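You operate a simulated robot arm through the tools that you are given. There is no shell and no other tool. Be economical: measure what you need, move in short steps, check, and stop when the job is done.

Carry out the task below with a simulated robot arm. There is one attempt and no reset: what you move stays moved.

TASK
Mix the white-cap and blue-cap tubes on the mixer at speed 2.
Fine: till no streak is left; both go back into the teal rack; the mixer ends switched off.

Only the result counts: the job must be done as asked and must still hold three seconds after the hand-in. Knocking over, shifting, dropping, spilling or breaking anything else fails it. A push-on lid holds only when it is set on centred and level and pressed home; a screw cap is set on level and turned clockwise until tight.

THE ROBOT
A 7-joint arm with a two-finger parallel gripper, hanging from a carriage that runs on a gantry, over the field with the corners [-2257, 319], [-2257, -961], [43, -961], [43, 319] (x, y) and turns from -328 to 359 degrees about z. Base frame: it is fixed where the carriage stands at the start and does not move with it; the origin is on the floor, on the carriage's upright axis, x ahead of it, y to its left, z up; the surface under the hand at the start is at about z = 850. Units: mm, degrees, N and s.
With the tool pointing down near the work surface it reaches from about 260 to 700 mm from the robot's upright axis, wherever it stands. Its first joint turns from -143.0 to 143.0 degrees. Places, roughly: mixer switch [600, 100, 900]; speed knob of the mixer [500, 100, 900]. Payload 1.57 kg.
The TCP is the grasp point between the finger pads, 30 mm short of the fingertips. In the tool frame z runs along the fingers and y along their closing line. Largest opening 110 mm; finger width 24, thickness 12; the body of the gripper, 48 by 112 mm, starts 78 mm behind the TCP.
Orientation is told as [roll, pitch, yaw] about the base's x, y, z axes, in that order, counted from this pose: with the fingers straight down and closing along the base's y, the tool's x points along the base's -x, its y along +y and its z along -z.

THE INTERFACE
- The arm moves only by the tool jog_arm. Its argument "plan" is a list of rows, each an object of numbers (a shift or turn left out is 0, a gripper value left out holds the last): "rx", "ry", "rz": the turn, a rotation vector about the base's x, y, z in rad; "tx", "ty", "tz": the shift along the base's x, y, z in cm; "hand": the opening, from 0 (shut) to 1 (fully open). In form: [{"rx": .., "ry": .., "rz": .., "tx": .., "ty": .., "tz": .., "hand": ..}, ...]. A call has 1 to 12 rows; each row shifts and turns the commanded pose from where the row before left it. Each row takes 0.2 s and may step no farther than 50 mm and 8.6 degrees from the row before; otherwise, or with a gripper value out of range, the whole call is refused. A pose out of reach is approached as far as the arm can. The call stops where the force on the tool passes 40 N (or 10 N more than at its start, if that is more) or the arm is blocked; 0.2 s more then pass. Each finger travels about 45 mm/s and halts on what it meets, pressing with about 25 N; the grip force reading is that of the motor and also rises with nothing between the fingers. The clock runs only during rows and for 0.2 s after the last one: add rows that do not move to give the fingers time. The reply holds the time, the measured pose of the TCP, the force on the tool along the base axes, the opening and the grip force, in the units named above and with some noise, with the torque about the TCP (base axes, N m) and any sound that the robot's microphone picked up.
- Cameras (640 x 400 px; columns grow to the right, rows downward): "scene" is now at [271.6, 23.6, 1835.1]; the picture's right is [0.45, -0.89, 0.00], its down [-0.82, -0.41, -0.40] and it looks along [0.36, 0.18, -0.92] (base axes); focal length 280 px, centre (320, 200). "wrist" rides on the gripper at [70, 16, -141] in the tool frame; the picture's right is [-0.23, 0.97, 0.00], its down [-0.85, -0.20, -0.48] and it looks along [-0.47, -0.11, 0.88] (tool axes); focal length 222 px, centre (320, 200). There is no depth. A picture from a camera that has moved, and an enlarged one, comes with that camera's place and axes in the base frame and with its lens.
- grab_frame(camera): a new picture of that camera. The clock stands still meanwhile.
- move_column(by): slides the trunk up (or, below 0, down) by that many mm; the arm and the scene camera ride with it, the base frame stays. It gives what a move gives, with no picture.
- drive_base(legs): drives the robot by 1 to 6 legs, each [ahead, left, turn to the left] in mm, mm and degrees, along the robot's own axes; the way and the turn of a leg run together, so that a leg with both is an arc; at most 1500 mm and 180 degrees a leg. The arm and the cameras ride along, it lands a little off, and it stops where it bumps. It keeps to its track: a leg is cut to what the track allows. It gives what a move gives.
- turn_head(pan, tilt): turns the head with the scene camera to pan (to the left, within 155 degrees either way) and tilt (down, from -29 to 69), counted from straight ahead of the robot. It gives what a move gives.
- enlarge(camera, box): a new picture of the part [left, top, right, bottom] of that camera's present view, enlarged. The clock stands still meanwhile.
- hand_in(): hands the job in; it is judged then, once.

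Work in short steps. Places have to be worked out from the pictures, the camera data and where the tool is seen: move nearer, look again, correct. Check each grasp and each placing, and mend what went wrong. You have 120 turns and 78 pictures in all, those below and enlarged ones among them. Open the gripper and draw the arm clear of the work before you hand the job in, unless the task says otherwise; then end with one line.

The tools are called after ">>>" as a command line: name --argument value ..., lists and objects as JSON in quotes. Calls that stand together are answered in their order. jog_arm: Moves the arm, as the interface text tells. Its arguments: {"type":"object","properties":{"plan":{"type":"array","items":{"type":"object","properties":{"rx":{"type":"number"},"ry":{"type":"number"},"rz":{"type":"number"},"tx":{"type":"number"},"ty":{"type":"number"},"tz":{"type":"number"},"hand":{"type":"number"}}}}},"required":["plan"]} The other tools are called the same way: move_column (by) slides the trunk up or down; drive_base (legs) drives the base; turn_head (pan, tilt) turns the head that bears the scene camera; grab_frame (camera) takes a picture; enlarge (camera, box) takes an enlarged picture of a part of a camera's view; hand_in () hands the job in.

At the start:

```text
time: 0.0
tool_pos: [784.1, 87.7, 1224.6]
tcp_rot: [-0.1, 0.1, 0.0]
ft_force: [-0.6, 0.6, 0.2]
ft_torque: [0.02, -0.01, -0.01]
finger_gap: 110.4
grasp_force: 0.1
trunk travel left (down, up): [-525.0, 70.0]
robot x, y, heading: [-3.0, 0.9, -0.3]
head pan, tilt: [26.6, 66.4]
```

scene: 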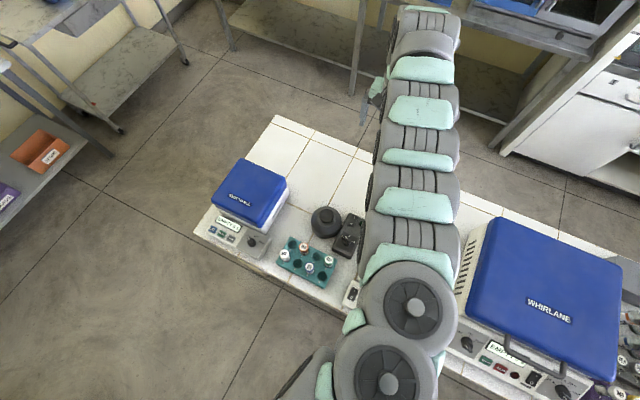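
wrist: 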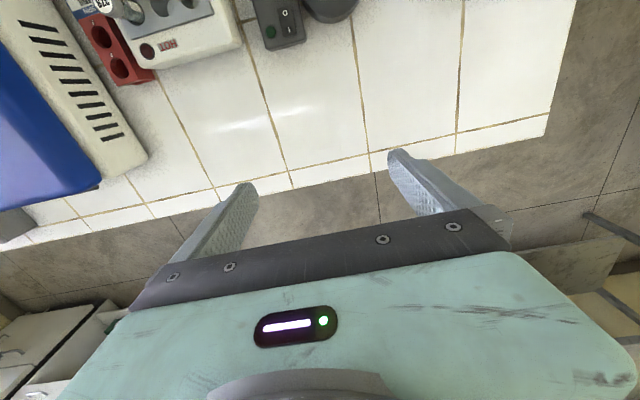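

The rack with capped tubes and a round black mixer are seen left of the arm. I enlarge that area first.

>>> enlarge --camera "scene" --box '[190, 150, 370, 310]'

>>> enlarge --camera "wrist" --box '[60, 0, 380, 100]'

```text
2.50 times, centred on (280, 230) of scene
camera zoom: at [271.6, 23.6, 1835.1], right [0.45, -0.89, 0.0], down [-0.82, -0.41, -0.4], along [0.36, 0.18, -0.92], focal length 700 px, centre (420, 125)
```

zoom: 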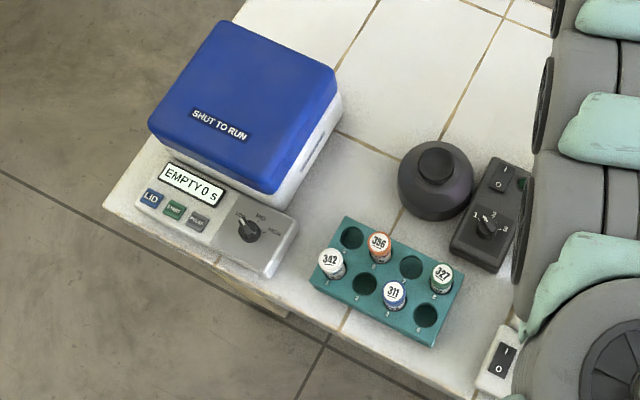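

```text
2.00 times, centred on (220, 50) of wrist
camera zoom: at [712.2, 103.7, 1368.3], right [0.23, 0.97, 0.0], down [0.85, -0.2, 0.48], along [0.47, -0.11, -0.88], focal length 444 px, centre (520, 500)
```

zoom: 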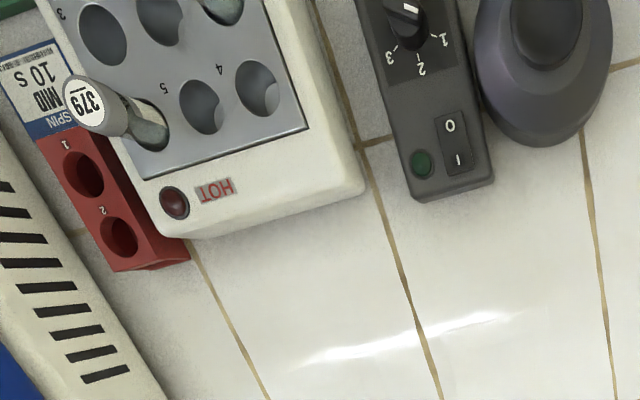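

Rack tubes (white 342 ≈ [401,218], blue 311 ≈ [403,127]), mixer cup ≈ [589,157], knob ≈ [541,57], switch ≈ [610,73]. I bring the hand up over the area for a wrist view.

>>> jog_arm --plan '[{"tx": -4.2, "ty": 0.8, "tz": -1}, {"tx": -4.2, "ty": 0.8, "tz": -1}, {"tx": -4.2, "ty": 0.8, "tz": -1}, {"tx": -4.2, "ty": 0.8, "tz": -1}, {"tx": -4.2, "ty": 0.8, "tz": -1}, {"tx": -4.2, "ty": 0.8, "tz": -1}, {"tx": -4.2, "ty": 0.8, "tz": -1}, {"tx": -4.2, "ty": 0.8, "tz": -1}]'

>>> grab_frame --camera "wrist"

>>> grab_frame --camera "scene"

```text
time: 1.8
tool_pos: [598.4, 139.5, 1131.5]
tcp_rot: [-0.1, -0.3, 0.0]
ft_force: [0.6, -0.9, 0.8]
ft_torque: [0.08, 0.07, 0.03]
finger_gap: 110.2
grasp_force: 0.0
out of reach, approached as far as the arm can: row 2, 3, 4, 5, 6, 7
trunk travel left (down, up): [-525.0, 70.0]
robot x, y, heading: [3.6, -0.1, 0.2]
head pan, tilt: [26.6, 66.4]
```

```text
73 pictures are left
camera wrist: at [527.6, 155.6, 1273.3], right [0.23, 0.97, 0.0], down [0.85, -0.2, 0.48], along [0.47, -0.11, -0.88], focal length 222 px, centre (320, 200)
```

wrist: 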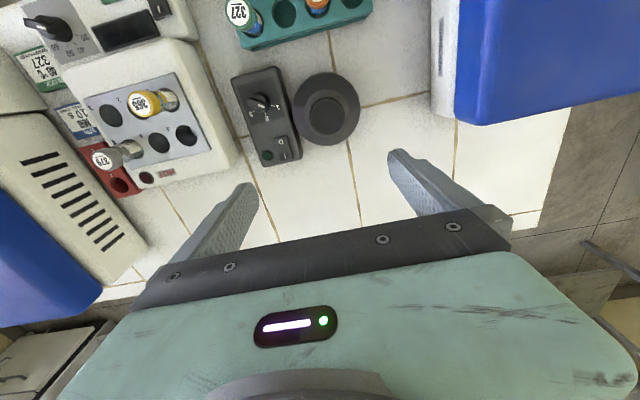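

```text
72 pictures are left
camera scene: at [271.7, 23.4, 1835.1], right [0.45, -0.89, 0.0], down [-0.82, -0.41, -0.4], along [0.36, 0.18, -0.92], focal length 280 px, centre (320, 200)
```

scene: 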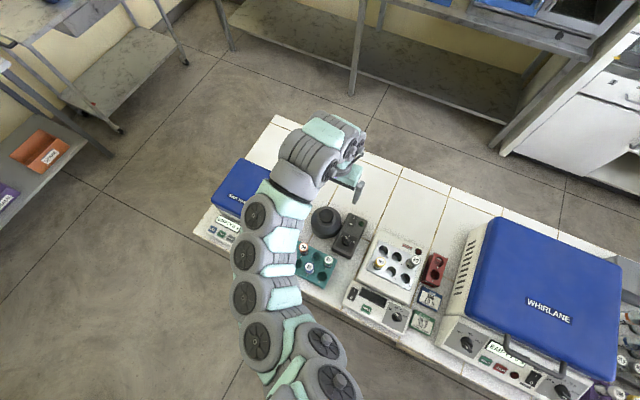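

The arm folds badly that high and close. I back the carriage by 90 mm so rack (~490) and mixer (~680) both lie well in reach.

>>> drive_base --legs '[[-90, 0, 0]]'

>>> grab_frame --camera "wrist"

```text
time: 2.9
tool_pos: [510.9, 139.0, 1130.8]
tcp_rot: [0.0, -0.4, 0.0]
ft_force: [0.6, 0.8, -0.1]
ft_torque: [-0.01, 0.03, 0.03]
finger_gap: 110.3
grasp_force: 0.0
trunk travel left (down, up): [-525.0, 70.0]
robot x, y, heading: [-89.1, 1.4, -0.0]
head pan, tilt: [26.6, 66.4]
```

```text
71 pictures are left
camera wrist: at [439.1, 156.4, 1273.8], right [0.23, 0.97, 0.0], down [0.85, -0.2, 0.48], along [0.47, -0.11, -0.88], focal length 222 px, centre (320, 200)
```

wrist: 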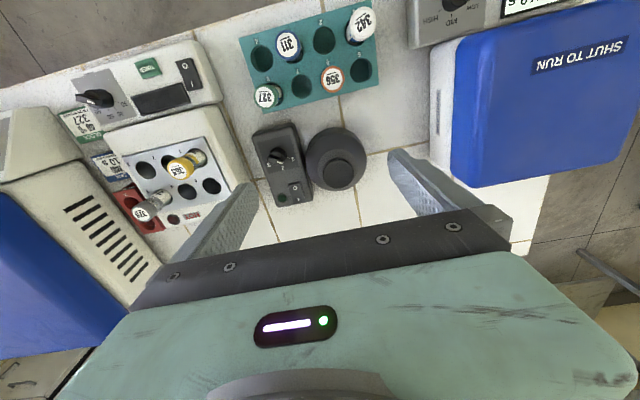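

I zoom to identify cap colours, the knob and switch details.

>>> enlarge --camera "wrist" --box '[230, 0, 390, 100]'

>>> enlarge --camera "wrist" --box '[240, 110, 400, 210]'

```text
4.00 times, centred on (310, 50) of wrist
camera zoom: at [439.1, 156.4, 1273.8], right [0.23, 0.97, 0.0], down [0.85, -0.2, 0.48], along [0.47, -0.11, -0.88], focal length 888 px, centre (360, 800)
```

zoom: 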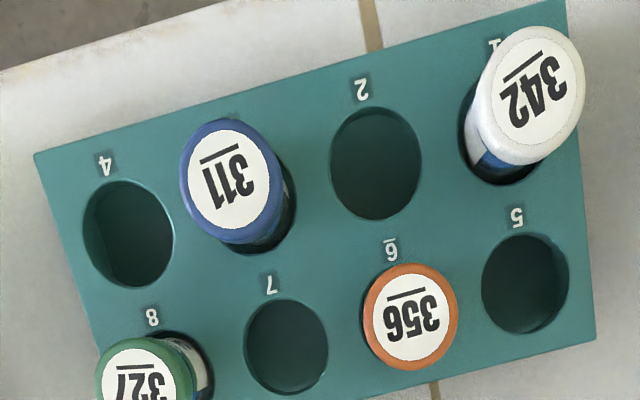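

```text
4.00 times, centred on (320, 160) of wrist
camera zoom: at [439.1, 156.4, 1273.8], right [0.23, 0.97, 0.0], down [0.85, -0.2, 0.48], along [0.47, -0.11, -0.88], focal length 888 px, centre (320, 360)
```

zoom: 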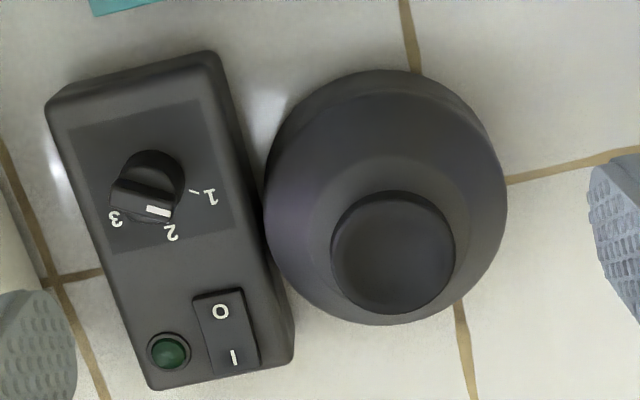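

White = 342 (slot 1), blue = 311 (slot 3). I move over the rack and lower for a closer measurement.

>>> jog_arm --plan '[{"tx": -1, "ty": 1, "tz": -4}, {"tx": -4, "ty": 1, "tz": -3}, {"tx": -4, "ty": 1, "tz": -1}]'

>>> grab_frame --camera "wrist"

```text
refused: row 2 steps farther than a row can; nothing moved
```

```text
68 pictures are left
camera wrist: at [439.1, 156.4, 1273.8], right [0.23, 0.97, 0.0], down [0.85, -0.2, 0.48], along [0.47, -0.11, -0.88], focal length 222 px, centre (320, 200)
```

wrist: 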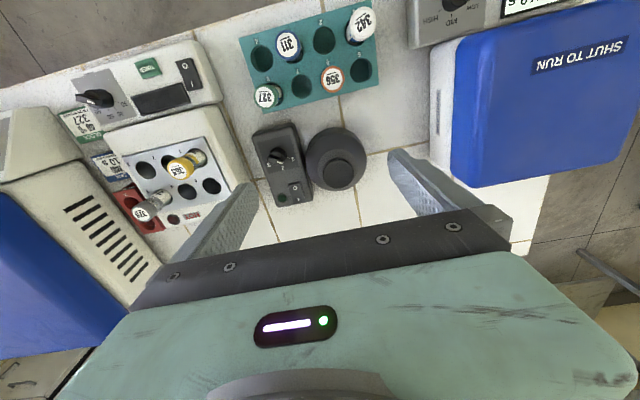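

That step was over the 50 mm limit; I split it into smaller ones.

>>> jog_arm --plan '[{"tx": -2, "ty": 1, "tz": -3}, {"tx": -2, "ty": 1, "tz": -3}, {"tx": -3, "ty": 1, "tz": -2}, {"tx": -3, "ty": 0}]'

>>> grab_frame --camera "wrist"

```text
time: 3.9
tool_pos: [410.9, 169.7, 1050.5]
tcp_rot: [-0.1, -0.3, 0.0]
ft_force: [-0.3, -0.2, -0.1]
ft_torque: [0.04, 0.01, 0.03]
finger_gap: 109.8
grasp_force: 0.1
trunk travel left (down, up): [-525.0, 70.0]
robot x, y, heading: [-91.7, -0.9, -0.0]
head pan, tilt: [26.6, 66.4]
```

```text
67 pictures are left
camera wrist: at [338.9, 186.6, 1193.2], right [0.23, 0.97, 0.0], down [0.85, -0.2, 0.48], along [0.47, -0.11, -0.88], focal length 222 px, centre (320, 200)
```

wrist: 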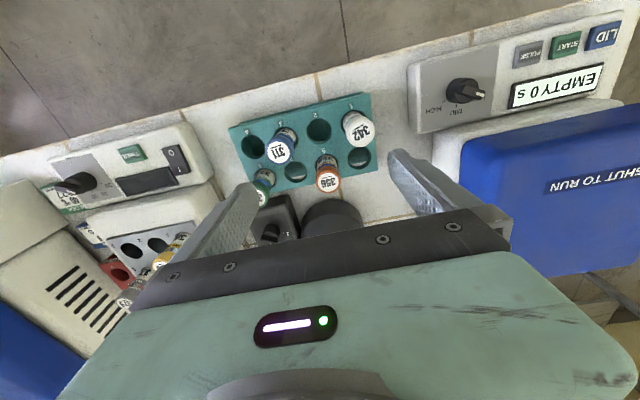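

Cap tops ≈ z 935, rack top ≈ 895. Next I look closely at the knob and switch from above (knob ≈ [540,57,900]).

>>> jog_arm --plan '[{"tx": 2.8, "ty": -2.8}, {"tx": 2.8, "ty": -2.8}, {"tx": 2.8, "ty": -2.8, "tz": -2}, {"tx": 2.8, "ty": -2.8, "tz": -2}, {}]'

>>> enlarge --camera "wrist" --box '[200, 100, 440, 250]'

```text
time: 5.1
tool_pos: [522.6, 59.1, 1011.5]
tcp_rot: [0.0, -0.3, 0.0]
ft_force: [-0.9, -0.1, -0.4]
ft_torque: [0.03, 0.0, -0.01]
finger_gap: 109.7
grasp_force: 0.0
trunk travel left (down, up): [-525.0, 70.0]
robot x, y, heading: [-86.9, 0.0, 0.1]
head pan, tilt: [26.6, 66.4]
```

```text
2.67 times, centred on (320, 175) of wrist
camera zoom: at [451.7, 75.9, 1153.5], right [0.23, 0.97, 0.0], down [0.85, -0.2, 0.48], along [0.47, -0.11, -0.88], focal length 592 px, centre (320, 267)
```

zoom: 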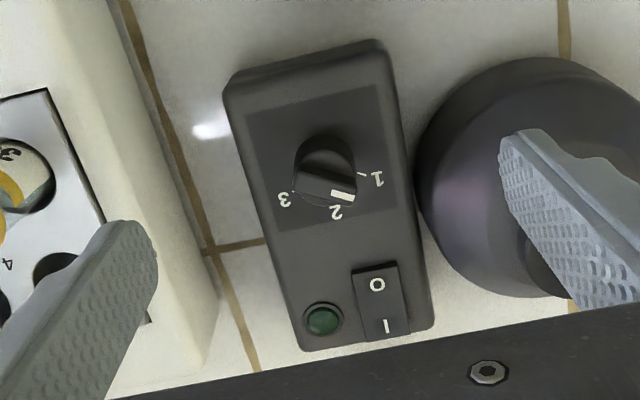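

I enlarge on the knob to read its pointer.

>>> enlarge --camera "wrist" --box '[280, 138, 360, 188]'

```text
8.00 times, centred on (320, 163) of wrist
camera zoom: at [451.7, 75.9, 1153.5], right [0.23, 0.97, 0.0], down [0.85, -0.2, 0.48], along [0.47, -0.11, -0.88], focal length 1777 px, centre (320, 496)
```

zoom: 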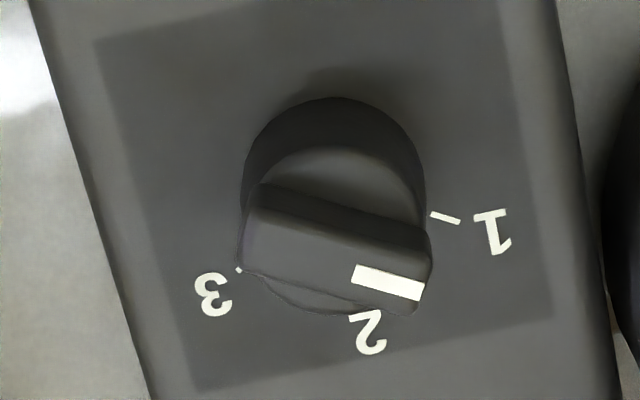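

The pointer parallels the "1" tick (≈58° from +x), so it stands at 1; "2" lies at ≈ -2°. I turn the hand +60° over the knob at ≈[542,57] with the fingers part shut, then look.

>>> jog_arm --plan '[{"tx": 0.6, "rz": 0.15, "hand": 0.4}, {"tx": 0.6, "rz": 0.15}, {"tx": 0.6, "rz": 0.15}, {"rz": 0.15}, {"rz": 0.15, "tz": -2}, {"rz": 0.15, "tz": -2}, {"rz": 0.147}, {}]'

>>> grab_frame --camera "wrist"

```text
time: 6.9
tool_pos: [540.8, 57.9, 971.6]
tcp_rot: [-0.1, -0.4, 60.0]
ft_force: [-0.3, 0.1, 0.6]
ft_torque: [-0.01, 0.01, 0.01]
finger_gap: 44.2
grasp_force: 0.2
trunk travel left (down, up): [-525.0, 70.0]
robot x, y, heading: [-91.0, -1.3, -0.1]
head pan, tilt: [26.6, 66.4]
```

```text
64 pictures are left
camera wrist: at [490.6, 5.5, 1113.4], right [-0.73, 0.68, 0.0], down [0.6, 0.64, 0.48], along [0.33, 0.35, -0.87], focal length 222 px, centre (320, 200)
```

wrist: 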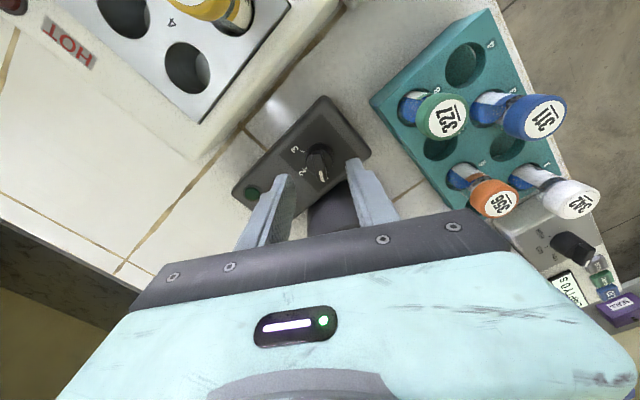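

The bar stands upright between the fingers, a few mm nearer along the bar. I shift and go down around it to fingertips ≈ 894.

>>> jog_arm --plan '[{"tx": -0.1, "ty": -0.2, "tz": -1.6}, {"tz": -1.6}, {"tz": -1.5}, {}]'

>>> enlarge --camera "wrist" --box '[240, 110, 400, 210]'

```text
time: 7.9
tool_pos: [540.3, 58.3, 924.6]
tcp_rot: [-0.1, -0.3, 59.8]
ft_force: [-0.1, -0.2, -0.5]
ft_torque: [0.02, -0.01, 0.0]
finger_gap: 43.9
grasp_force: 0.2
trunk travel left (down, up): [-525.0, 70.0]
robot x, y, heading: [-86.2, -0.2, -0.1]
head pan, tilt: [26.6, 66.4]
```

```text
4.00 times, centred on (320, 160) of wrist
camera zoom: at [489.4, 3.1, 1066.7], right [-0.73, 0.68, 0.0], down [0.6, 0.64, 0.48], along [0.33, 0.35, -0.87], focal length 888 px, centre (320, 360)
```

zoom: 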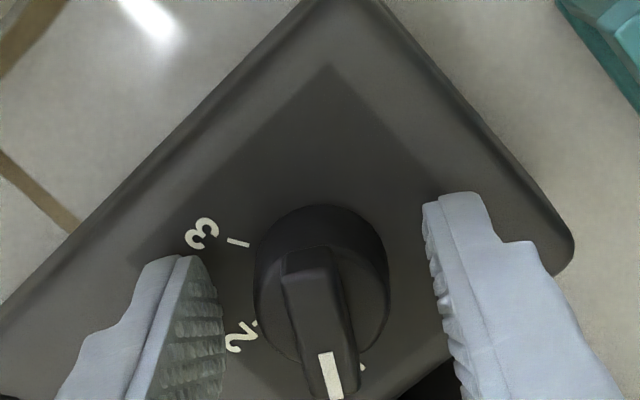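

Bar is between the fingers. Close on it.

>>> jog_arm --plan '[{"hand": 0}, {}, {}, {}]'

>>> enlarge --camera "wrist" --box '[240, 110, 400, 210]'

```text
time: 8.9
tool_pos: [539.7, 55.5, 925.2]
tcp_rot: [-0.2, -0.5, 59.9]
ft_force: [0.2, 0.2, -2.3]
ft_torque: [0.08, -0.1, 0.0]
finger_gap: 27.2
grasp_force: 37.9
trunk travel left (down, up): [-525.0, 70.0]
robot x, y, heading: [-89.9, -3.4, 0.1]
head pan, tilt: [26.6, 66.4]
```

```text
4.00 times, centred on (320, 160) of wrist
camera zoom: at [489.4, 3.1, 1066.7], right [-0.73, 0.68, 0.0], down [0.6, 0.64, 0.48], along [0.33, 0.35, -0.88], focal length 888 px, centre (320, 360)
```

zoom: 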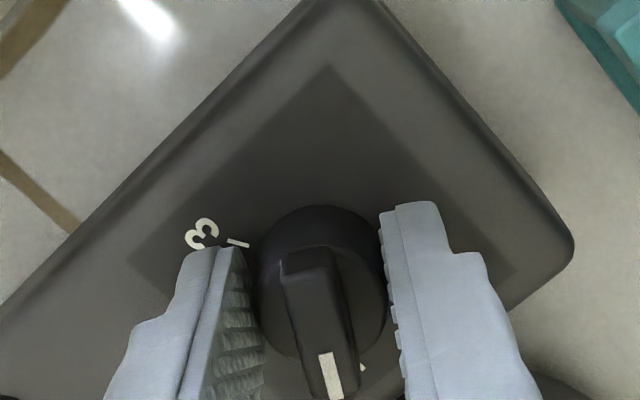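

It gripped the 27 mm disc rather than the bar. I open, raise 9 mm and close again to catch the bar.

>>> jog_arm --plan '[{"hand": 0.4}, {}, {"tz": 0.9}, {"hand": 0}, {}, {}, {}]'

>>> enlarge --camera "wrist" --box '[240, 110, 400, 210]'

```text
time: 10.5
tool_pos: [539.9, 55.2, 932.7]
tcp_rot: [-0.1, -0.3, 59.9]
ft_force: [-1.2, -1.1, 0.1]
ft_torque: [-0.13, 0.13, -0.03]
finger_gap: 26.4
grasp_force: 37.7
trunk travel left (down, up): [-525.0, 70.0]
robot x, y, heading: [-90.3, -1.6, 0.3]
head pan, tilt: [26.6, 66.4]
```

```text
4.00 times, centred on (320, 160) of wrist
camera zoom: at [489.4, 2.9, 1076.0], right [-0.73, 0.68, 0.0], down [0.6, 0.64, 0.48], along [0.33, 0.35, -0.88], focal length 888 px, centre (320, 360)
```

zoom: 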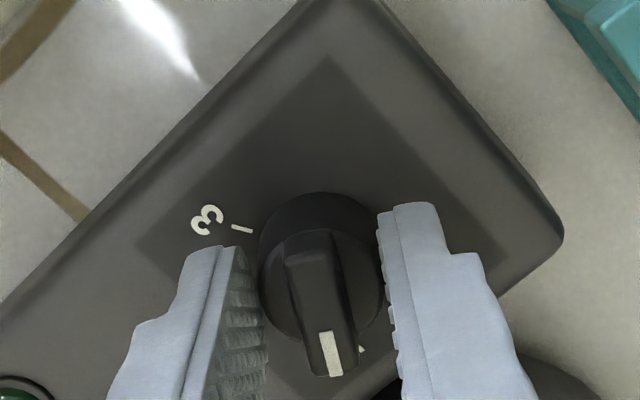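

Still the disc; I try turning 30° clockwise as gripped and check whether the knob follows.

>>> jog_arm --plan '[{"rz": -0.13}, {"rz": -0.13}, {"rz": -0.13}, {"rz": -0.13}]'

>>> enlarge --camera "wrist" --box '[240, 110, 400, 210]'

```text
time: 11.5
tool_pos: [538.4, 56.9, 933.8]
tcp_rot: [0.1, -0.3, 30.0]
ft_force: [-6.5, -0.2, 10.3]
ft_torque: [0.02, 0.31, 0.01]
finger_gap: 26.5
grasp_force: 37.3
trunk travel left (down, up): [-525.0, 70.0]
robot x, y, heading: [-89.0, 1.2, -0.3]
head pan, tilt: [26.6, 66.4]
```

```text
4.00 times, centred on (320, 160) of wrist
camera zoom: at [469.0, 35.2, 1076.0], right [-0.29, 0.96, 0.0], down [0.84, 0.25, 0.48], along [0.46, 0.14, -0.88], focal length 888 px, centre (320, 360)
```

zoom: 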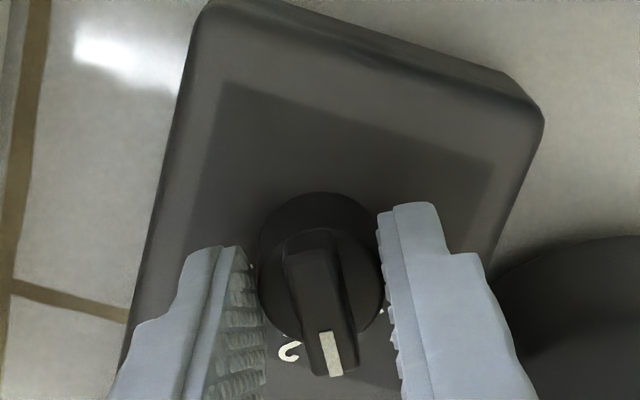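

The knob follows the hand exactly. I finish the turn (another 31°).

>>> jog_arm --plan '[{"rz": -0.13}, {"rz": -0.13}, {"rz": -0.14}, {"rz": -0.14}, {}, {"hand": 0.4}, {}, {"tz": 3}, {"tz": 3}]'

>>> enlarge --camera "wrist" --box '[240, 110, 400, 210]'

```text
time: 13.5
tool_pos: [538.4, 56.0, 993.3]
tcp_rot: [-0.1, -0.2, -0.8]
ft_force: [-0.6, 0.3, -0.2]
ft_torque: [-0.05, 0.01, 0.03]
finger_gap: 44.1
grasp_force: 0.1
trunk travel left (down, up): [-525.0, 70.0]
robot x, y, heading: [-87.8, 1.5, 0.1]
head pan, tilt: [26.6, 66.4]
```

```text
4.00 times, centred on (320, 160) of wrist
camera zoom: at [468.3, 73.2, 1135.7], right [0.24, 0.97, 0.0], down [0.85, -0.21, 0.48], along [0.47, -0.12, -0.88], focal length 888 px, centre (320, 360)
```

zoom: 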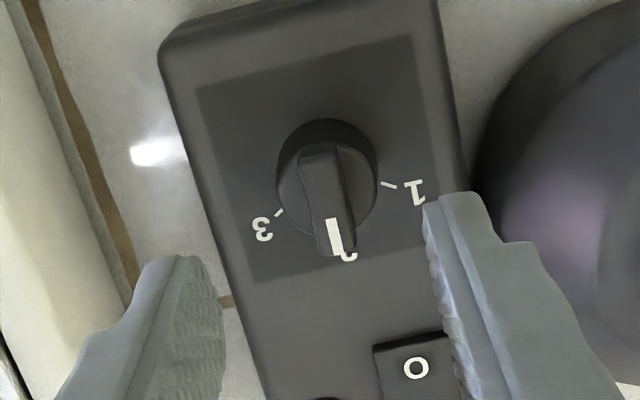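

Pointer now at 2. Next, with shut fingers, I go above the "I" end of the rocker (≈[632,70]).

>>> jog_arm --plan '[{"tx": 3.1, "ty": 0.5, "hand": 0}, {"tx": 3.1, "ty": 0.5}, {"tx": 3.1, "ty": 0.4}, {"tz": -2.5}, {"tz": -2.5}, {}]'

>>> grab_frame --camera "wrist"

```text
time: 14.9
tool_pos: [633.5, 70.4, 942.6]
tcp_rot: [-0.1, -0.3, -0.7]
ft_force: [0.2, -0.9, -0.5]
ft_torque: [-0.01, 0.06, 0.0]
finger_gap: 0.0
grasp_force: 20.9
trunk travel left (down, up): [-525.0, 70.0]
robot x, y, heading: [-91.0, 2.6, -0.1]
head pan, tilt: [26.6, 66.4]
```

```text
58 pictures are left
camera wrist: at [561.3, 87.6, 1085.5], right [0.24, 0.97, 0.0], down [0.85, -0.21, 0.48], along [0.47, -0.12, -0.88], focal length 222 px, centre (320, 200)
```

wrist: 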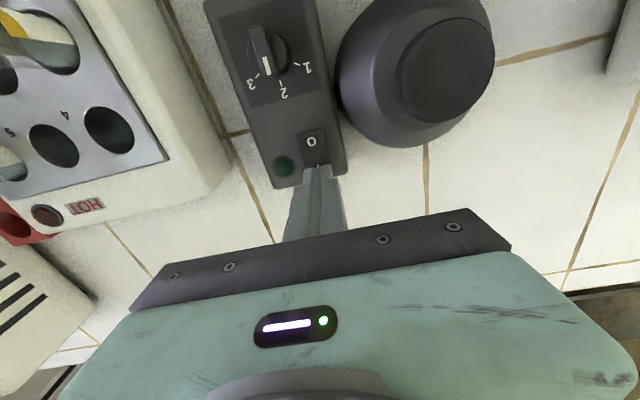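

Fingers are over the I end. I check the knob pointer from this other viewpoint before pressing.

>>> enlarge --camera "wrist" --box '[216, 5, 328, 75]'

>>> enlarge --camera "wrist" --box '[260, 120, 372, 190]'

```text
5.71 times, centred on (272, 40) of wrist
camera zoom: at [561.3, 87.6, 1085.5], right [0.24, 0.97, 0.0], down [0.85, -0.21, 0.48], along [0.47, -0.12, -0.88], focal length 1269 px, centre (594, 1114)
```

zoom: 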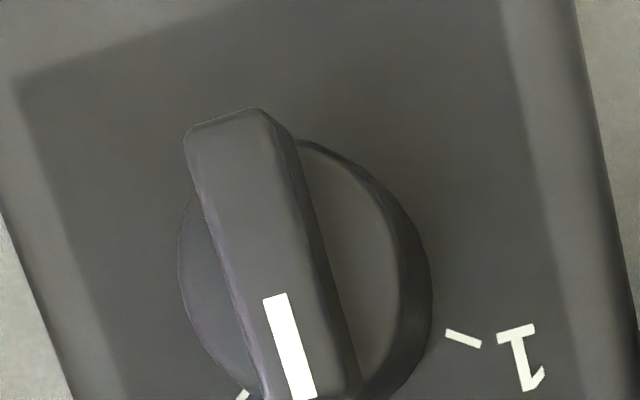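

```text
5.71 times, centred on (316, 155) of wrist
camera zoom: at [561.3, 87.6, 1085.5], right [0.24, 0.97, 0.0], down [0.85, -0.21, 0.48], along [0.47, -0.12, -0.88], focal length 1269 px, centre (343, 457)
```

zoom: 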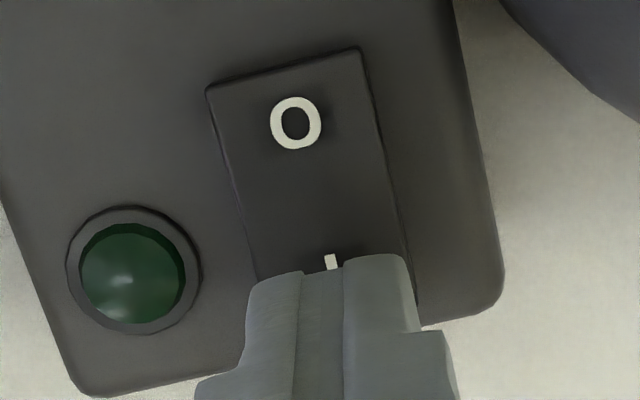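

Pointer is parallel to the box axis: speed 2. Press the I end down slowly.

>>> jog_arm --plan '[{"tz": -0.6}, {"tz": -0.4}, {"tz": -0.3}, {"tz": -0.3}, {"tz": -0.2}]'

```text
time: 16.1
tool_pos: [628.8, 69.0, 930.8]
tcp_rot: [-0.1, -0.3, -0.9]
ft_force: [1.8, -0.1, 0.7]
ft_torque: [0.0, -0.05, -0.03]
finger_gap: 0.2
grasp_force: 21.5
out of reach, approached as far as the arm can: row 3
trunk travel left (down, up): [-525.0, 70.0]
robot x, y, heading: [-89.0, -0.3, 0.2]
head pan, tilt: [26.6, 66.4]
```

That is the reach limit. I lift a little and drive the carriage 60 mm ahead, so the mixer is well in reach.

>>> jog_arm --plan '[{"tz": 2.5, "tx": -2}, {"tz": 2.5, "tx": -3}]'

>>> drive_base --legs '[[60, 0, 0]]'

```text
time: 16.7
tool_pos: [574.2, 70.2, 978.2]
tcp_rot: [-0.1, 0.0, -0.8]
ft_force: [-3.7, 0.0, -2.0]
ft_torque: [0.04, -0.4, 0.02]
finger_gap: 0.0
grasp_force: 21.8
trunk travel left (down, up): [-525.0, 70.0]
robot x, y, heading: [-88.3, 0.9, 0.1]
head pan, tilt: [26.6, 66.4]
```

```text
time: 17.7
tool_pos: [640.4, 70.4, 982.5]
tcp_rot: [-0.1, -0.3, -0.8]
ft_force: [-1.1, -0.4, 0.4]
ft_torque: [-0.03, 0.01, -0.02]
finger_gap: 0.1
grasp_force: 21.2
trunk travel left (down, up): [-525.0, 70.0]
robot x, y, heading: [-28.6, -2.6, -0.1]
head pan, tilt: [26.6, 66.4]
```

Now at [640,70,982]; I shift back 8 mm in x and press down stepwise.

>>> jog_arm --plan '[{"tx": -0.8, "tz": -2.5}, {"tz": -2.5}, {"tz": -0.5}, {"tz": -0.3}, {"tz": -0.3}, {"tz": -0.3}]'

```text
time: 18.6
tool_pos: [634.7, 71.4, 928.1]
tcp_rot: [0.0, -0.3, -0.8]
ft_force: [-5.3, -0.7, 20.2]
ft_torque: [-0.03, 0.45, -0.03]
finger_gap: 0.0
grasp_force: 21.5
trunk travel left (down, up): [-525.0, 70.0]
robot x, y, heading: [-31.1, -0.5, -0.0]
head pan, tilt: [26.6, 66.4]
stopped in row 4: the force on the tool passed its limit at 50 N (the readings are from after the stop); the commanded pose is now the measured one
```

It met ~50 N at fingertip z≈898. Check for the lamp and switch state.

>>> jog_arm --plan '[{"tz": 2.0}, {"tx": -3.5, "tz": 3}]'

>>> grab_frame --camera "wrist"

```text
time: 19.2
tool_pos: [598.4, 84.6, 976.2]
tcp_rot: [0.0, -0.4, 1.3]
ft_force: [-3.2, -3.7, -0.4]
ft_torque: [0.4, -0.3, -0.01]
finger_gap: 0.1
grasp_force: 21.7
trunk travel left (down, up): [-525.0, 70.0]
robot x, y, heading: [-29.5, 4.1, 0.1]
head pan, tilt: [26.6, 66.4]
```

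```text
55 pictures are left
camera wrist: at [527.0, 100.8, 1119.1], right [0.21, 0.98, 0.0], down [0.86, -0.18, 0.48], along [0.47, -0.1, -0.87], focal length 222 px, centre (320, 200)
```

wrist: 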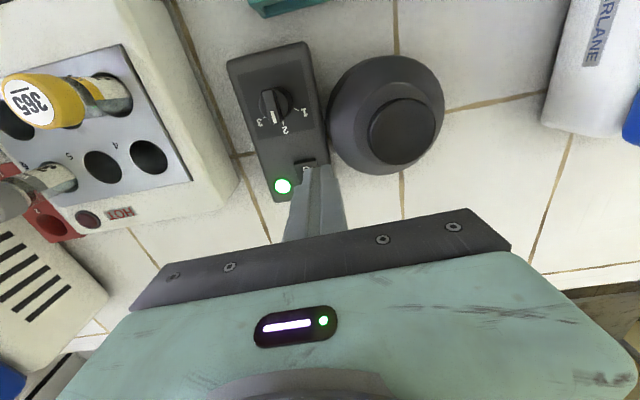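

Lamp is lit: mixer on at 2. Now I travel to above the white tube (≈[397,219]) with the hand opening to ~60 mm.

>>> jog_arm --plan '[{"tx": -2, "ty": 1.4, "tz": 2.4}, {"tx": -3.6, "ty": 2.4}, {"tx": -3.6, "ty": 2.4}, {"tx": -3.6, "ty": 2.4}, {"tx": -3.6, "ty": 2.4}, {"tx": -3.4, "ty": 2.4, "hand": 0.6}, {}, {}]'

>>> grab_frame --camera "wrist"

```text
time: 21.0
tool_pos: [557.9, 168.8, 1004.2]
tcp_rot: [-0.1, -0.3, -0.8]
ft_force: [0.9, 0.0, -0.2]
ft_torque: [-0.01, -0.02, 0.01]
finger_gap: 66.2
grasp_force: 0.8
out of reach, approached as far as the arm can: row 2, 3, 4, 5, 6
trunk travel left (down, up): [-525.0, 70.0]
robot x, y, heading: [-29.1, 1.1, 0.2]
head pan, tilt: [26.6, 66.4]
```

```text
54 pictures are left
camera wrist: at [487.2, 186.4, 1146.5], right [0.24, 0.97, 0.0], down [0.85, -0.21, 0.48], along [0.47, -0.12, -0.88], focal length 222 px, centre (320, 200)
```

wrist: 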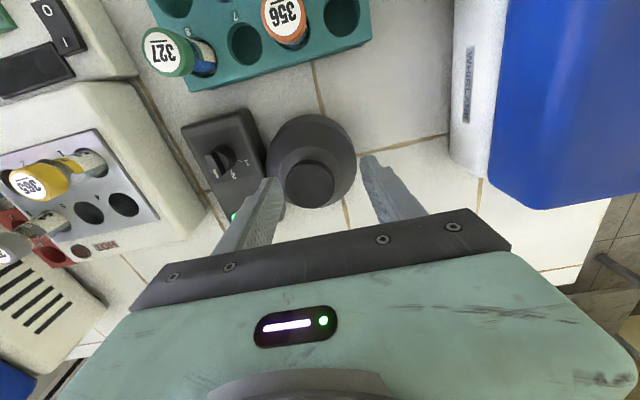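

The fold limit again. I'll raise the hand, and stand the carriage ~170 mm to the right, so rack and mixer are both 500–680 from the axis.

>>> jog_arm --plan '[{"tz": 4}, {"tz": 4}, {}]'

>>> drive_base --legs '[[19, -171, 0]]'

>>> jog_arm --plan '[{"tx": -2.5, "ty": 3.5}, {"tx": -2.5, "ty": 3.5}, {"tx": -2.5, "ty": 3.5}, {"tx": -2.5, "ty": 3.5, "tz": -1}, {"tx": -2.5, "ty": 3.5, "tz": -1}, {"tx": -2.5, "ty": 3.5, "tz": -1}, {}]'

```text
time: 21.8
tool_pos: [588.8, 181.5, 1060.8]
tcp_rot: [-0.2, -0.2, -0.8]
ft_force: [0.9, -0.4, 0.1]
ft_torque: [-0.02, -0.01, 0.0]
finger_gap: 66.0
grasp_force: 0.0
out of reach, approached as far as the arm can: row 1, 2
trunk travel left (down, up): [-525.0, 70.0]
robot x, y, heading: [-31.8, 0.8, -0.2]
head pan, tilt: [26.6, 66.4]
```

```text
time: 23.3
tool_pos: [608.2, 11.4, 1061.0]
tcp_rot: [0.0, -0.3, -0.8]
ft_force: [-0.5, 0.0, -0.2]
ft_torque: [0.01, -0.02, -0.02]
finger_gap: 65.9
grasp_force: 0.0
trunk travel left (down, up): [-525.0, 70.0]
robot x, y, heading: [-11.6, -169.0, -0.1]
head pan, tilt: [26.6, 66.4]
```

```text
time: 24.9
tool_pos: [466.7, 224.9, 1019.7]
tcp_rot: [-0.1, -0.2, -0.8]
ft_force: [0.6, 0.4, -0.4]
ft_torque: [-0.04, 0.04, 0.0]
finger_gap: 65.8
grasp_force: 0.0
out of reach, approached as far as the arm can: row 1, 2, 3
trunk travel left (down, up): [-525.0, 70.0]
robot x, y, heading: [-12.7, -169.7, 0.1]
head pan, tilt: [26.6, 66.4]
```

Continue to above the white tube and view.

>>> jog_arm --plan '[{"tx": -2.3, "tz": -1}, {"tx": -2.3, "ty": -0.3, "tz": -1}, {"tx": -2.3, "ty": -0.3}, {}]'

>>> grab_frame --camera "wrist"

```text
time: 25.9
tool_pos: [410.8, 220.4, 1000.9]
tcp_rot: [-0.1, -0.2, -0.8]
ft_force: [-0.8, 0.7, 0.6]
ft_torque: [0.01, 0.03, 0.02]
finger_gap: 66.1
grasp_force: 0.1
out of reach, approached as far as the arm can: row 3
trunk travel left (down, up): [-525.0, 70.0]
robot x, y, heading: [-8.6, -172.4, -0.1]
head pan, tilt: [26.6, 66.4]
```

```text
53 pictures are left
camera wrist: at [339.8, 238.5, 1143.4], right [0.24, 0.97, 0.0], down [0.85, -0.21, 0.48], along [0.47, -0.12, -0.88], focal length 222 px, centre (320, 200)
```

wrist: 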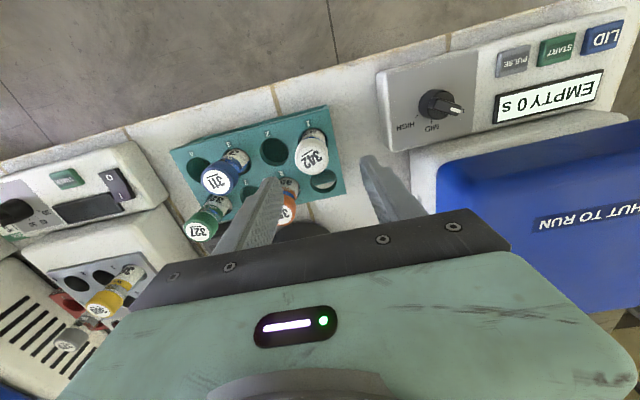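

I zoom in on the tube for a more exact place.

>>> enlarge --camera "wrist" --box '[264, 115, 360, 175]'

```text
6.67 times, centred on (312, 145) of wrist
camera zoom: at [339.8, 238.5, 1143.4], right [0.24, 0.97, 0.0], down [0.85, -0.21, 0.48], along [0.47, -0.12, -0.88], focal length 1481 px, centre (373, 567)
```

zoom: 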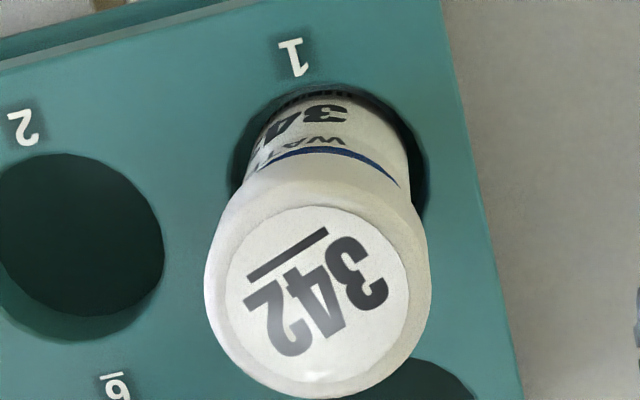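

Triangulated: cap top ≈ [398.5, 215.5, 955], rack top ≈ 899. I centre on it, then go down to TCP z≈938.

>>> jog_arm --plan '[{"tx": -1.2, "ty": -0.5, "tz": -1.0}, {"tz": -1.0}, {}]'

>>> enlarge --camera "wrist" --box '[240, 110, 400, 210]'

```text
time: 26.7
tool_pos: [411.4, 220.7, 987.3]
tcp_rot: [-0.1, -0.2, -0.8]
ft_force: [0.1, -0.6, -0.2]
ft_torque: [-0.02, 0.01, -0.02]
finger_gap: 66.2
grasp_force: 0.0
out of reach, approached as far as the arm can: row 1
trunk travel left (down, up): [-525.0, 70.0]
robot x, y, heading: [-13.5, -168.4, -0.1]
head pan, tilt: [26.6, 66.4]
```

```text
4.00 times, centred on (320, 160) of wrist
camera zoom: at [340.6, 238.8, 1130.7], right [0.24, 0.97, 0.0], down [0.85, -0.21, 0.48], along [0.47, -0.12, -0.88], focal length 888 px, centre (320, 360)
```

zoom: 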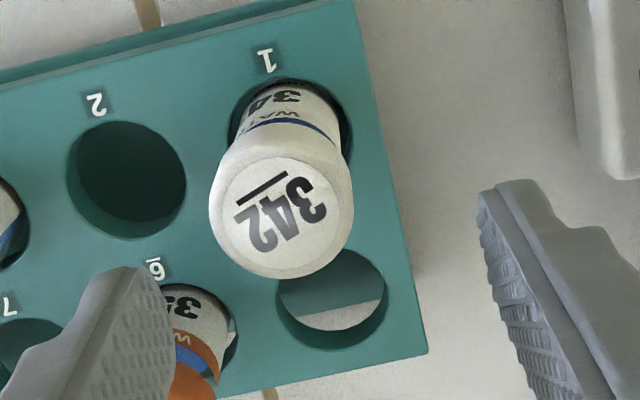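

Still a fold limit. Raising the trunk by 70 mm gives the arm more room; then I come down again.

>>> move_column --by 70

>>> jog_arm --plan '[{"tx": -0.6, "ty": -0.3, "tz": -2}, {"tx": -0.6, "ty": -0.2, "tz": -2}, {"tz": -2}, {}]'

```text
time: 27.7
tool_pos: [411.7, 222.0, 1058.0]
tcp_rot: [0.0, -0.1, -0.8]
ft_force: [-0.2, 0.0, 0.2]
ft_torque: [0.01, -0.01, 0.01]
finger_gap: 66.0
grasp_force: 0.0
trunk travel left (down, up): [-595.0, 0.0]
robot x, y, heading: [-11.4, -171.8, 0.1]
head pan, tilt: [26.6, 66.4]
```

```text
time: 28.7
tool_pos: [399.3, 216.7, 997.8]
tcp_rot: [0.0, -0.1, -0.8]
ft_force: [-0.1, 0.0, 0.2]
ft_torque: [0.0, -0.01, 0.0]
finger_gap: 66.1
grasp_force: 0.1
trunk travel left (down, up): [-595.0, 0.0]
robot x, y, heading: [-10.1, -169.3, -0.1]
head pan, tilt: [26.6, 66.4]
```

Now it tracks well: above the white tube. Descend to z≈938 with the hand 66 mm open.

>>> jog_arm --plan '[{"tz": -2, "tx": -0.05, "ty": -0.1}, {"tz": -2}, {"tz": -1.9}, {}]'

>>> enlarge --camera "wrist" --box '[200, 100, 440, 250]'

```text
time: 29.7
tool_pos: [399.4, 214.7, 939.7]
tcp_rot: [0.0, -0.3, -0.8]
ft_force: [1.1, 0.0, 0.5]
ft_torque: [0.01, 0.01, 0.04]
finger_gap: 66.1
grasp_force: 0.1
trunk travel left (down, up): [-595.0, 0.0]
robot x, y, heading: [-9.1, -173.8, -0.2]
head pan, tilt: [26.6, 66.4]
```

```text
2.67 times, centred on (320, 175) of wrist
camera zoom: at [328.5, 232.5, 1081.3], right [0.24, 0.97, 0.0], down [0.85, -0.21, 0.48], along [0.47, -0.12, -0.88], focal length 592 px, centre (320, 267)
```

zoom: 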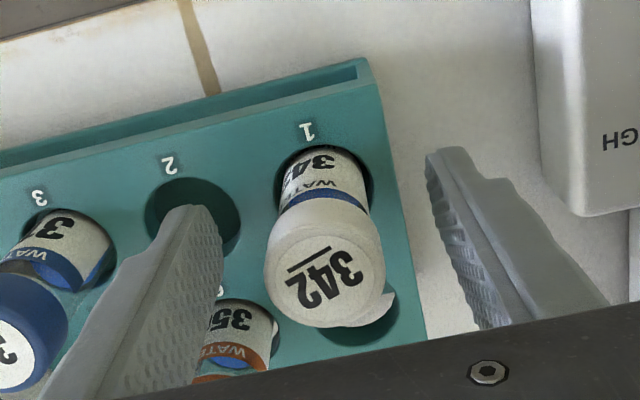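

Tube sits between the fingers. Close the grip.

>>> jog_arm --plan '[{"tx": -0.1, "hand": 0}, {}, {}, {}, {}]'

>>> enlarge --camera "wrist" --box '[200, 100, 440, 250]'

```text
time: 30.9
tool_pos: [398.2, 214.1, 938.7]
tcp_rot: [0.0, -0.3, -0.9]
ft_force: [-0.5, -0.2, -0.7]
ft_torque: [0.0, 0.0, -0.01]
finger_gap: 29.2
grasp_force: 25.3
trunk travel left (down, up): [-595.0, 0.0]
robot x, y, heading: [-11.6, -170.6, 0.0]
head pan, tilt: [26.6, 66.4]
```

```text
2.67 times, centred on (320, 175) of wrist
camera zoom: at [327.1, 232.4, 1081.3], right [0.24, 0.97, 0.0], down [0.85, -0.21, 0.48], along [0.47, -0.12, -0.88], focal length 592 px, centre (320, 267)
```

zoom: 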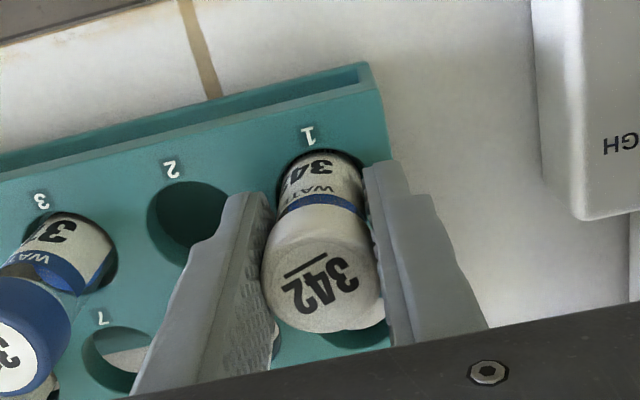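

Gripped at 29 mm (grasp pose [398,214,939]). Lift straight up in steps.

>>> jog_arm --plan '[{"tz": 1}, {"tz": 3}, {"tz": 4}, {"tz": 4}, {}]'

>>> grab_frame --camera "wrist"

>>> grab_frame --camera "scene"

```text
time: 32.1
tool_pos: [398.1, 217.9, 1056.8]
tcp_rot: [-0.1, -0.1, -0.9]
ft_force: [-0.5, 0.5, -0.9]
ft_torque: [0.0, 0.0, -0.01]
finger_gap: 28.6
grasp_force: 25.1
trunk travel left (down, up): [-595.0, 0.0]
robot x, y, heading: [-9.4, -173.5, 0.0]
head pan, tilt: [26.6, 66.4]
```

```text
48 pictures are left
camera wrist: at [328.5, 235.3, 1200.2], right [0.24, 0.97, 0.0], down [0.85, -0.21, 0.48], along [0.47, -0.12, -0.88], focal length 222 px, centre (320, 200)
```

wrist: 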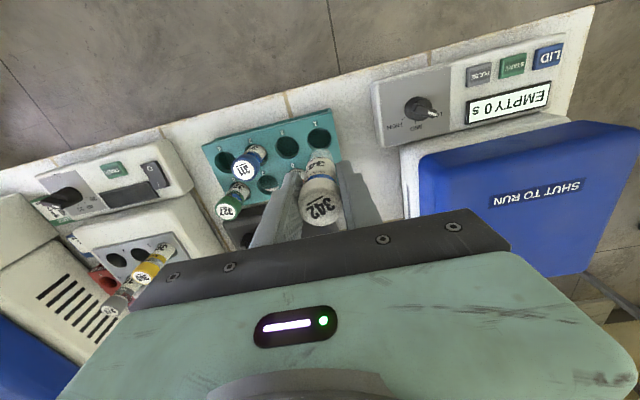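

```text
47 pictures are left
camera scene: at [260.8, -146.2, 1905.0], right [0.45, -0.89, 0.0], down [-0.82, -0.41, -0.4], along [0.36, 0.18, -0.92], focal length 280 px, centre (320, 200)
```

scene: 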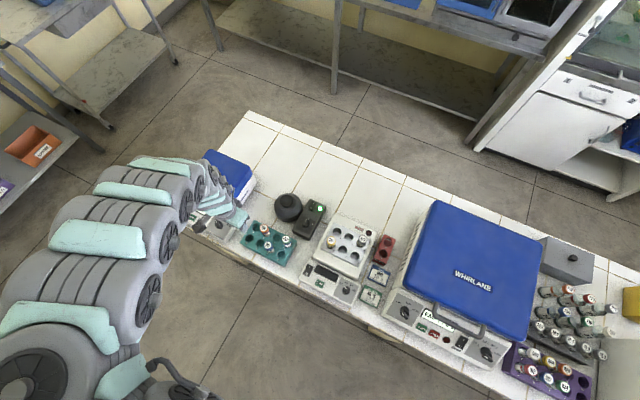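

Held. I zoom on the tube to see its content, and view the cup position.

>>> enlarge --camera "wrist" --box '[256, 135, 384, 215]'

>>> enlarge --camera "scene" --box '[190, 160, 350, 260]'

```text
5.00 times, centred on (320, 175) of wrist
camera zoom: at [328.5, 235.3, 1200.2], right [0.24, 0.97, 0.0], down [0.85, -0.21, 0.48], along [0.47, -0.12, -0.88], focal length 1111 px, centre (320, 325)
```

zoom: 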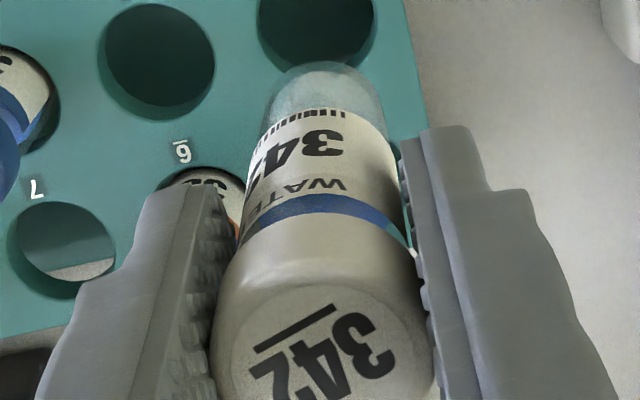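

```text
4.00 times, centred on (270, 210) of scene
camera zoom: at [260.8, -146.2, 1905.0], right [0.45, -0.89, 0.0], down [-0.82, -0.41, -0.4], along [0.36, 0.18, -0.92], focal length 1121 px, centre (520, 160)
```

zoom: 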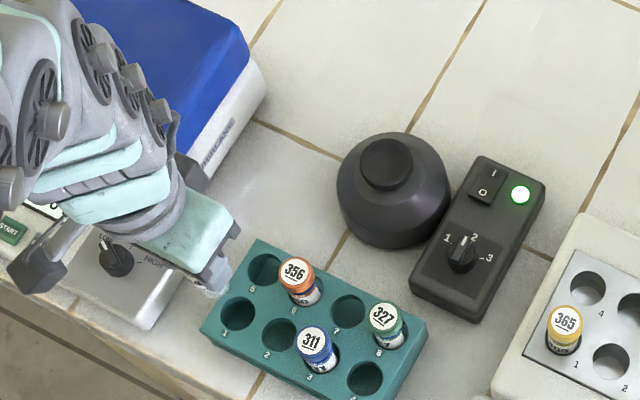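

Knob seen at 2, lamp on. Tube is ~98 mm long (bottom ≈ TCP−82). Cup top triangulates to ≈ [575,154.5,945]. I move above the cup.

>>> jog_arm --plan '[{"tz": 2.5}, {"tx": 3.5, "ty": -1.25}, {"tx": 3.5, "ty": -1.25}, {"tx": 3.5, "ty": -1.25}, {"tx": 3.5, "ty": -1.25}, {"tx": 3.6, "ty": -1.25}, {}]'

>>> grab_frame --camera "wrist"

>>> enlarge --camera "scene" --box '[230, 160, 350, 235]'

```text
time: 33.7
tool_pos: [574.9, 154.2, 1058.4]
tcp_rot: [0.0, -0.2, -0.8]
ft_force: [-0.1, 0.6, -1.2]
ft_torque: [-0.01, -0.01, 0.02]
finger_gap: 29.1
grasp_force: 24.8
out of reach, approached as far as the arm can: row 1
trunk travel left (down, up): [-595.0, 0.0]
robot x, y, heading: [-10.8, -170.8, -0.0]
head pan, tilt: [26.6, 66.4]
```

```text
44 pictures are left
camera wrist: at [504.9, 171.3, 1200.3], right [0.24, 0.97, 0.0], down [0.85, -0.21, 0.48], along [0.47, -0.12, -0.88], focal length 222 px, centre (320, 200)
```

wrist: 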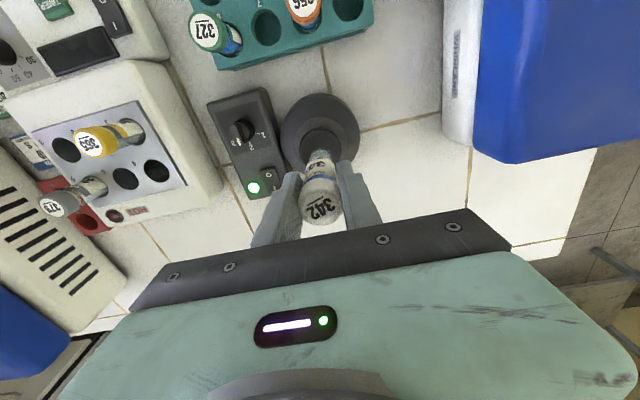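

```text
5.33 times, centred on (290, 198) of scene
camera zoom: at [260.9, -146.3, 1905.1], right [0.45, -0.89, 0.0], down [-0.82, -0.41, -0.4], along [0.36, 0.18, -0.92], focal length 1494 px, centre (480, 213)
```

zoom: 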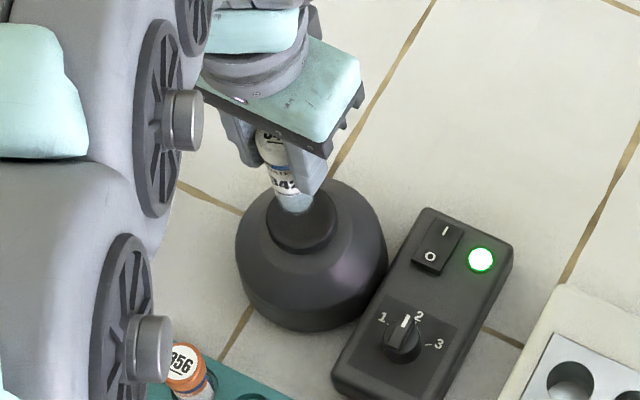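

Bottom of the tube hangs over the cup. I lower 2 cm and check centring.

>>> jog_arm --plan '[{"tz": -1}, {"tz": -1}, {}]'

>>> enlarge --camera "scene" --box '[258, 175, 322, 215]'

>>> enlarge --camera "wrist" --box '[256, 90, 384, 170]'

```text
time: 34.5
tool_pos: [574.3, 155.0, 1038.5]
tcp_rot: [-0.1, -0.1, -0.8]
ft_force: [-0.8, -0.3, 1.0]
ft_torque: [0.01, -0.01, -0.03]
finger_gap: 28.7
grasp_force: 24.9
trunk travel left (down, up): [-595.0, 0.0]
robot x, y, heading: [-13.5, -171.8, -0.0]
head pan, tilt: [26.6, 66.4]
```

```text
10.00 times, centred on (290, 195) of scene
camera zoom: at [260.9, -146.3, 1905.1], right [0.45, -0.89, 0.0], down [-0.82, -0.41, -0.4], along [0.36, 0.18, -0.92], focal length 2802 px, centre (620, 250)
```

zoom: 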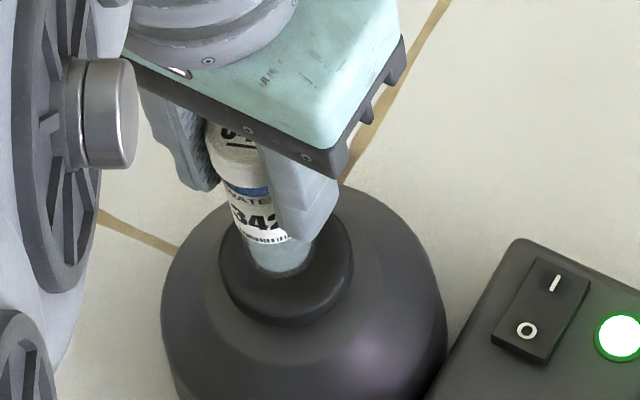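

```text
5.00 times, centred on (320, 130) of wrist
camera zoom: at [504.1, 171.7, 1179.9], right [0.24, 0.97, 0.0], down [0.85, -0.21, 0.48], along [0.47, -0.12, -0.88], focal length 1111 px, centre (320, 550)
```

zoom: 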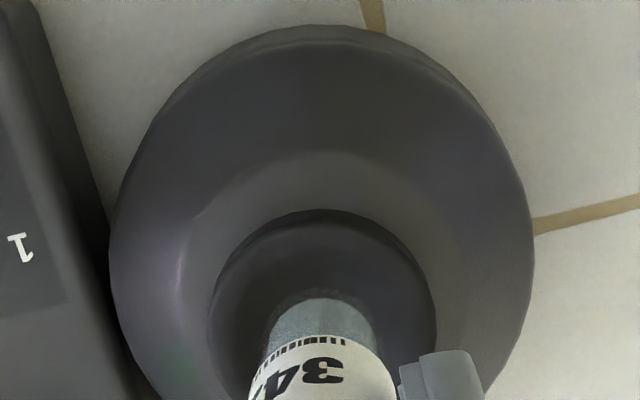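

Well centred. Lower gently in small steps until contact.

>>> jog_arm --plan '[{"tz": -0.4}, {"tz": -0.3}, {"tz": -0.3}, {"tz": -0.2}]'

```text
time: 35.5
tool_pos: [575.7, 154.2, 1026.1]
tcp_rot: [0.0, -0.2, -0.8]
ft_force: [0.1, -1.3, 0.8]
ft_torque: [-0.05, 0.0, -0.01]
finger_gap: 28.6
grasp_force: 25.0
trunk travel left (down, up): [-595.0, 0.0]
robot x, y, heading: [-10.5, -170.8, 0.2]
head pan, tilt: [26.6, 66.4]
```

No contact yet; continue down in 2 mm steps.

>>> jog_arm --plan '[{"tz": -0.2}, {"tz": -0.2}, {"tz": -0.2}]'

```text
time: 36.3
tool_pos: [576.9, 156.6, 1022.3]
tcp_rot: [0.1, -0.2, -0.7]
ft_force: [-3.3, -2.5, 18.7]
ft_torque: [-0.08, 0.22, 0.01]
finger_gap: 28.7
grasp_force: 24.8
trunk travel left (down, up): [-595.0, 0.0]
robot x, y, heading: [-10.8, -169.2, 0.1]
head pan, tilt: [26.6, 66.4]
```

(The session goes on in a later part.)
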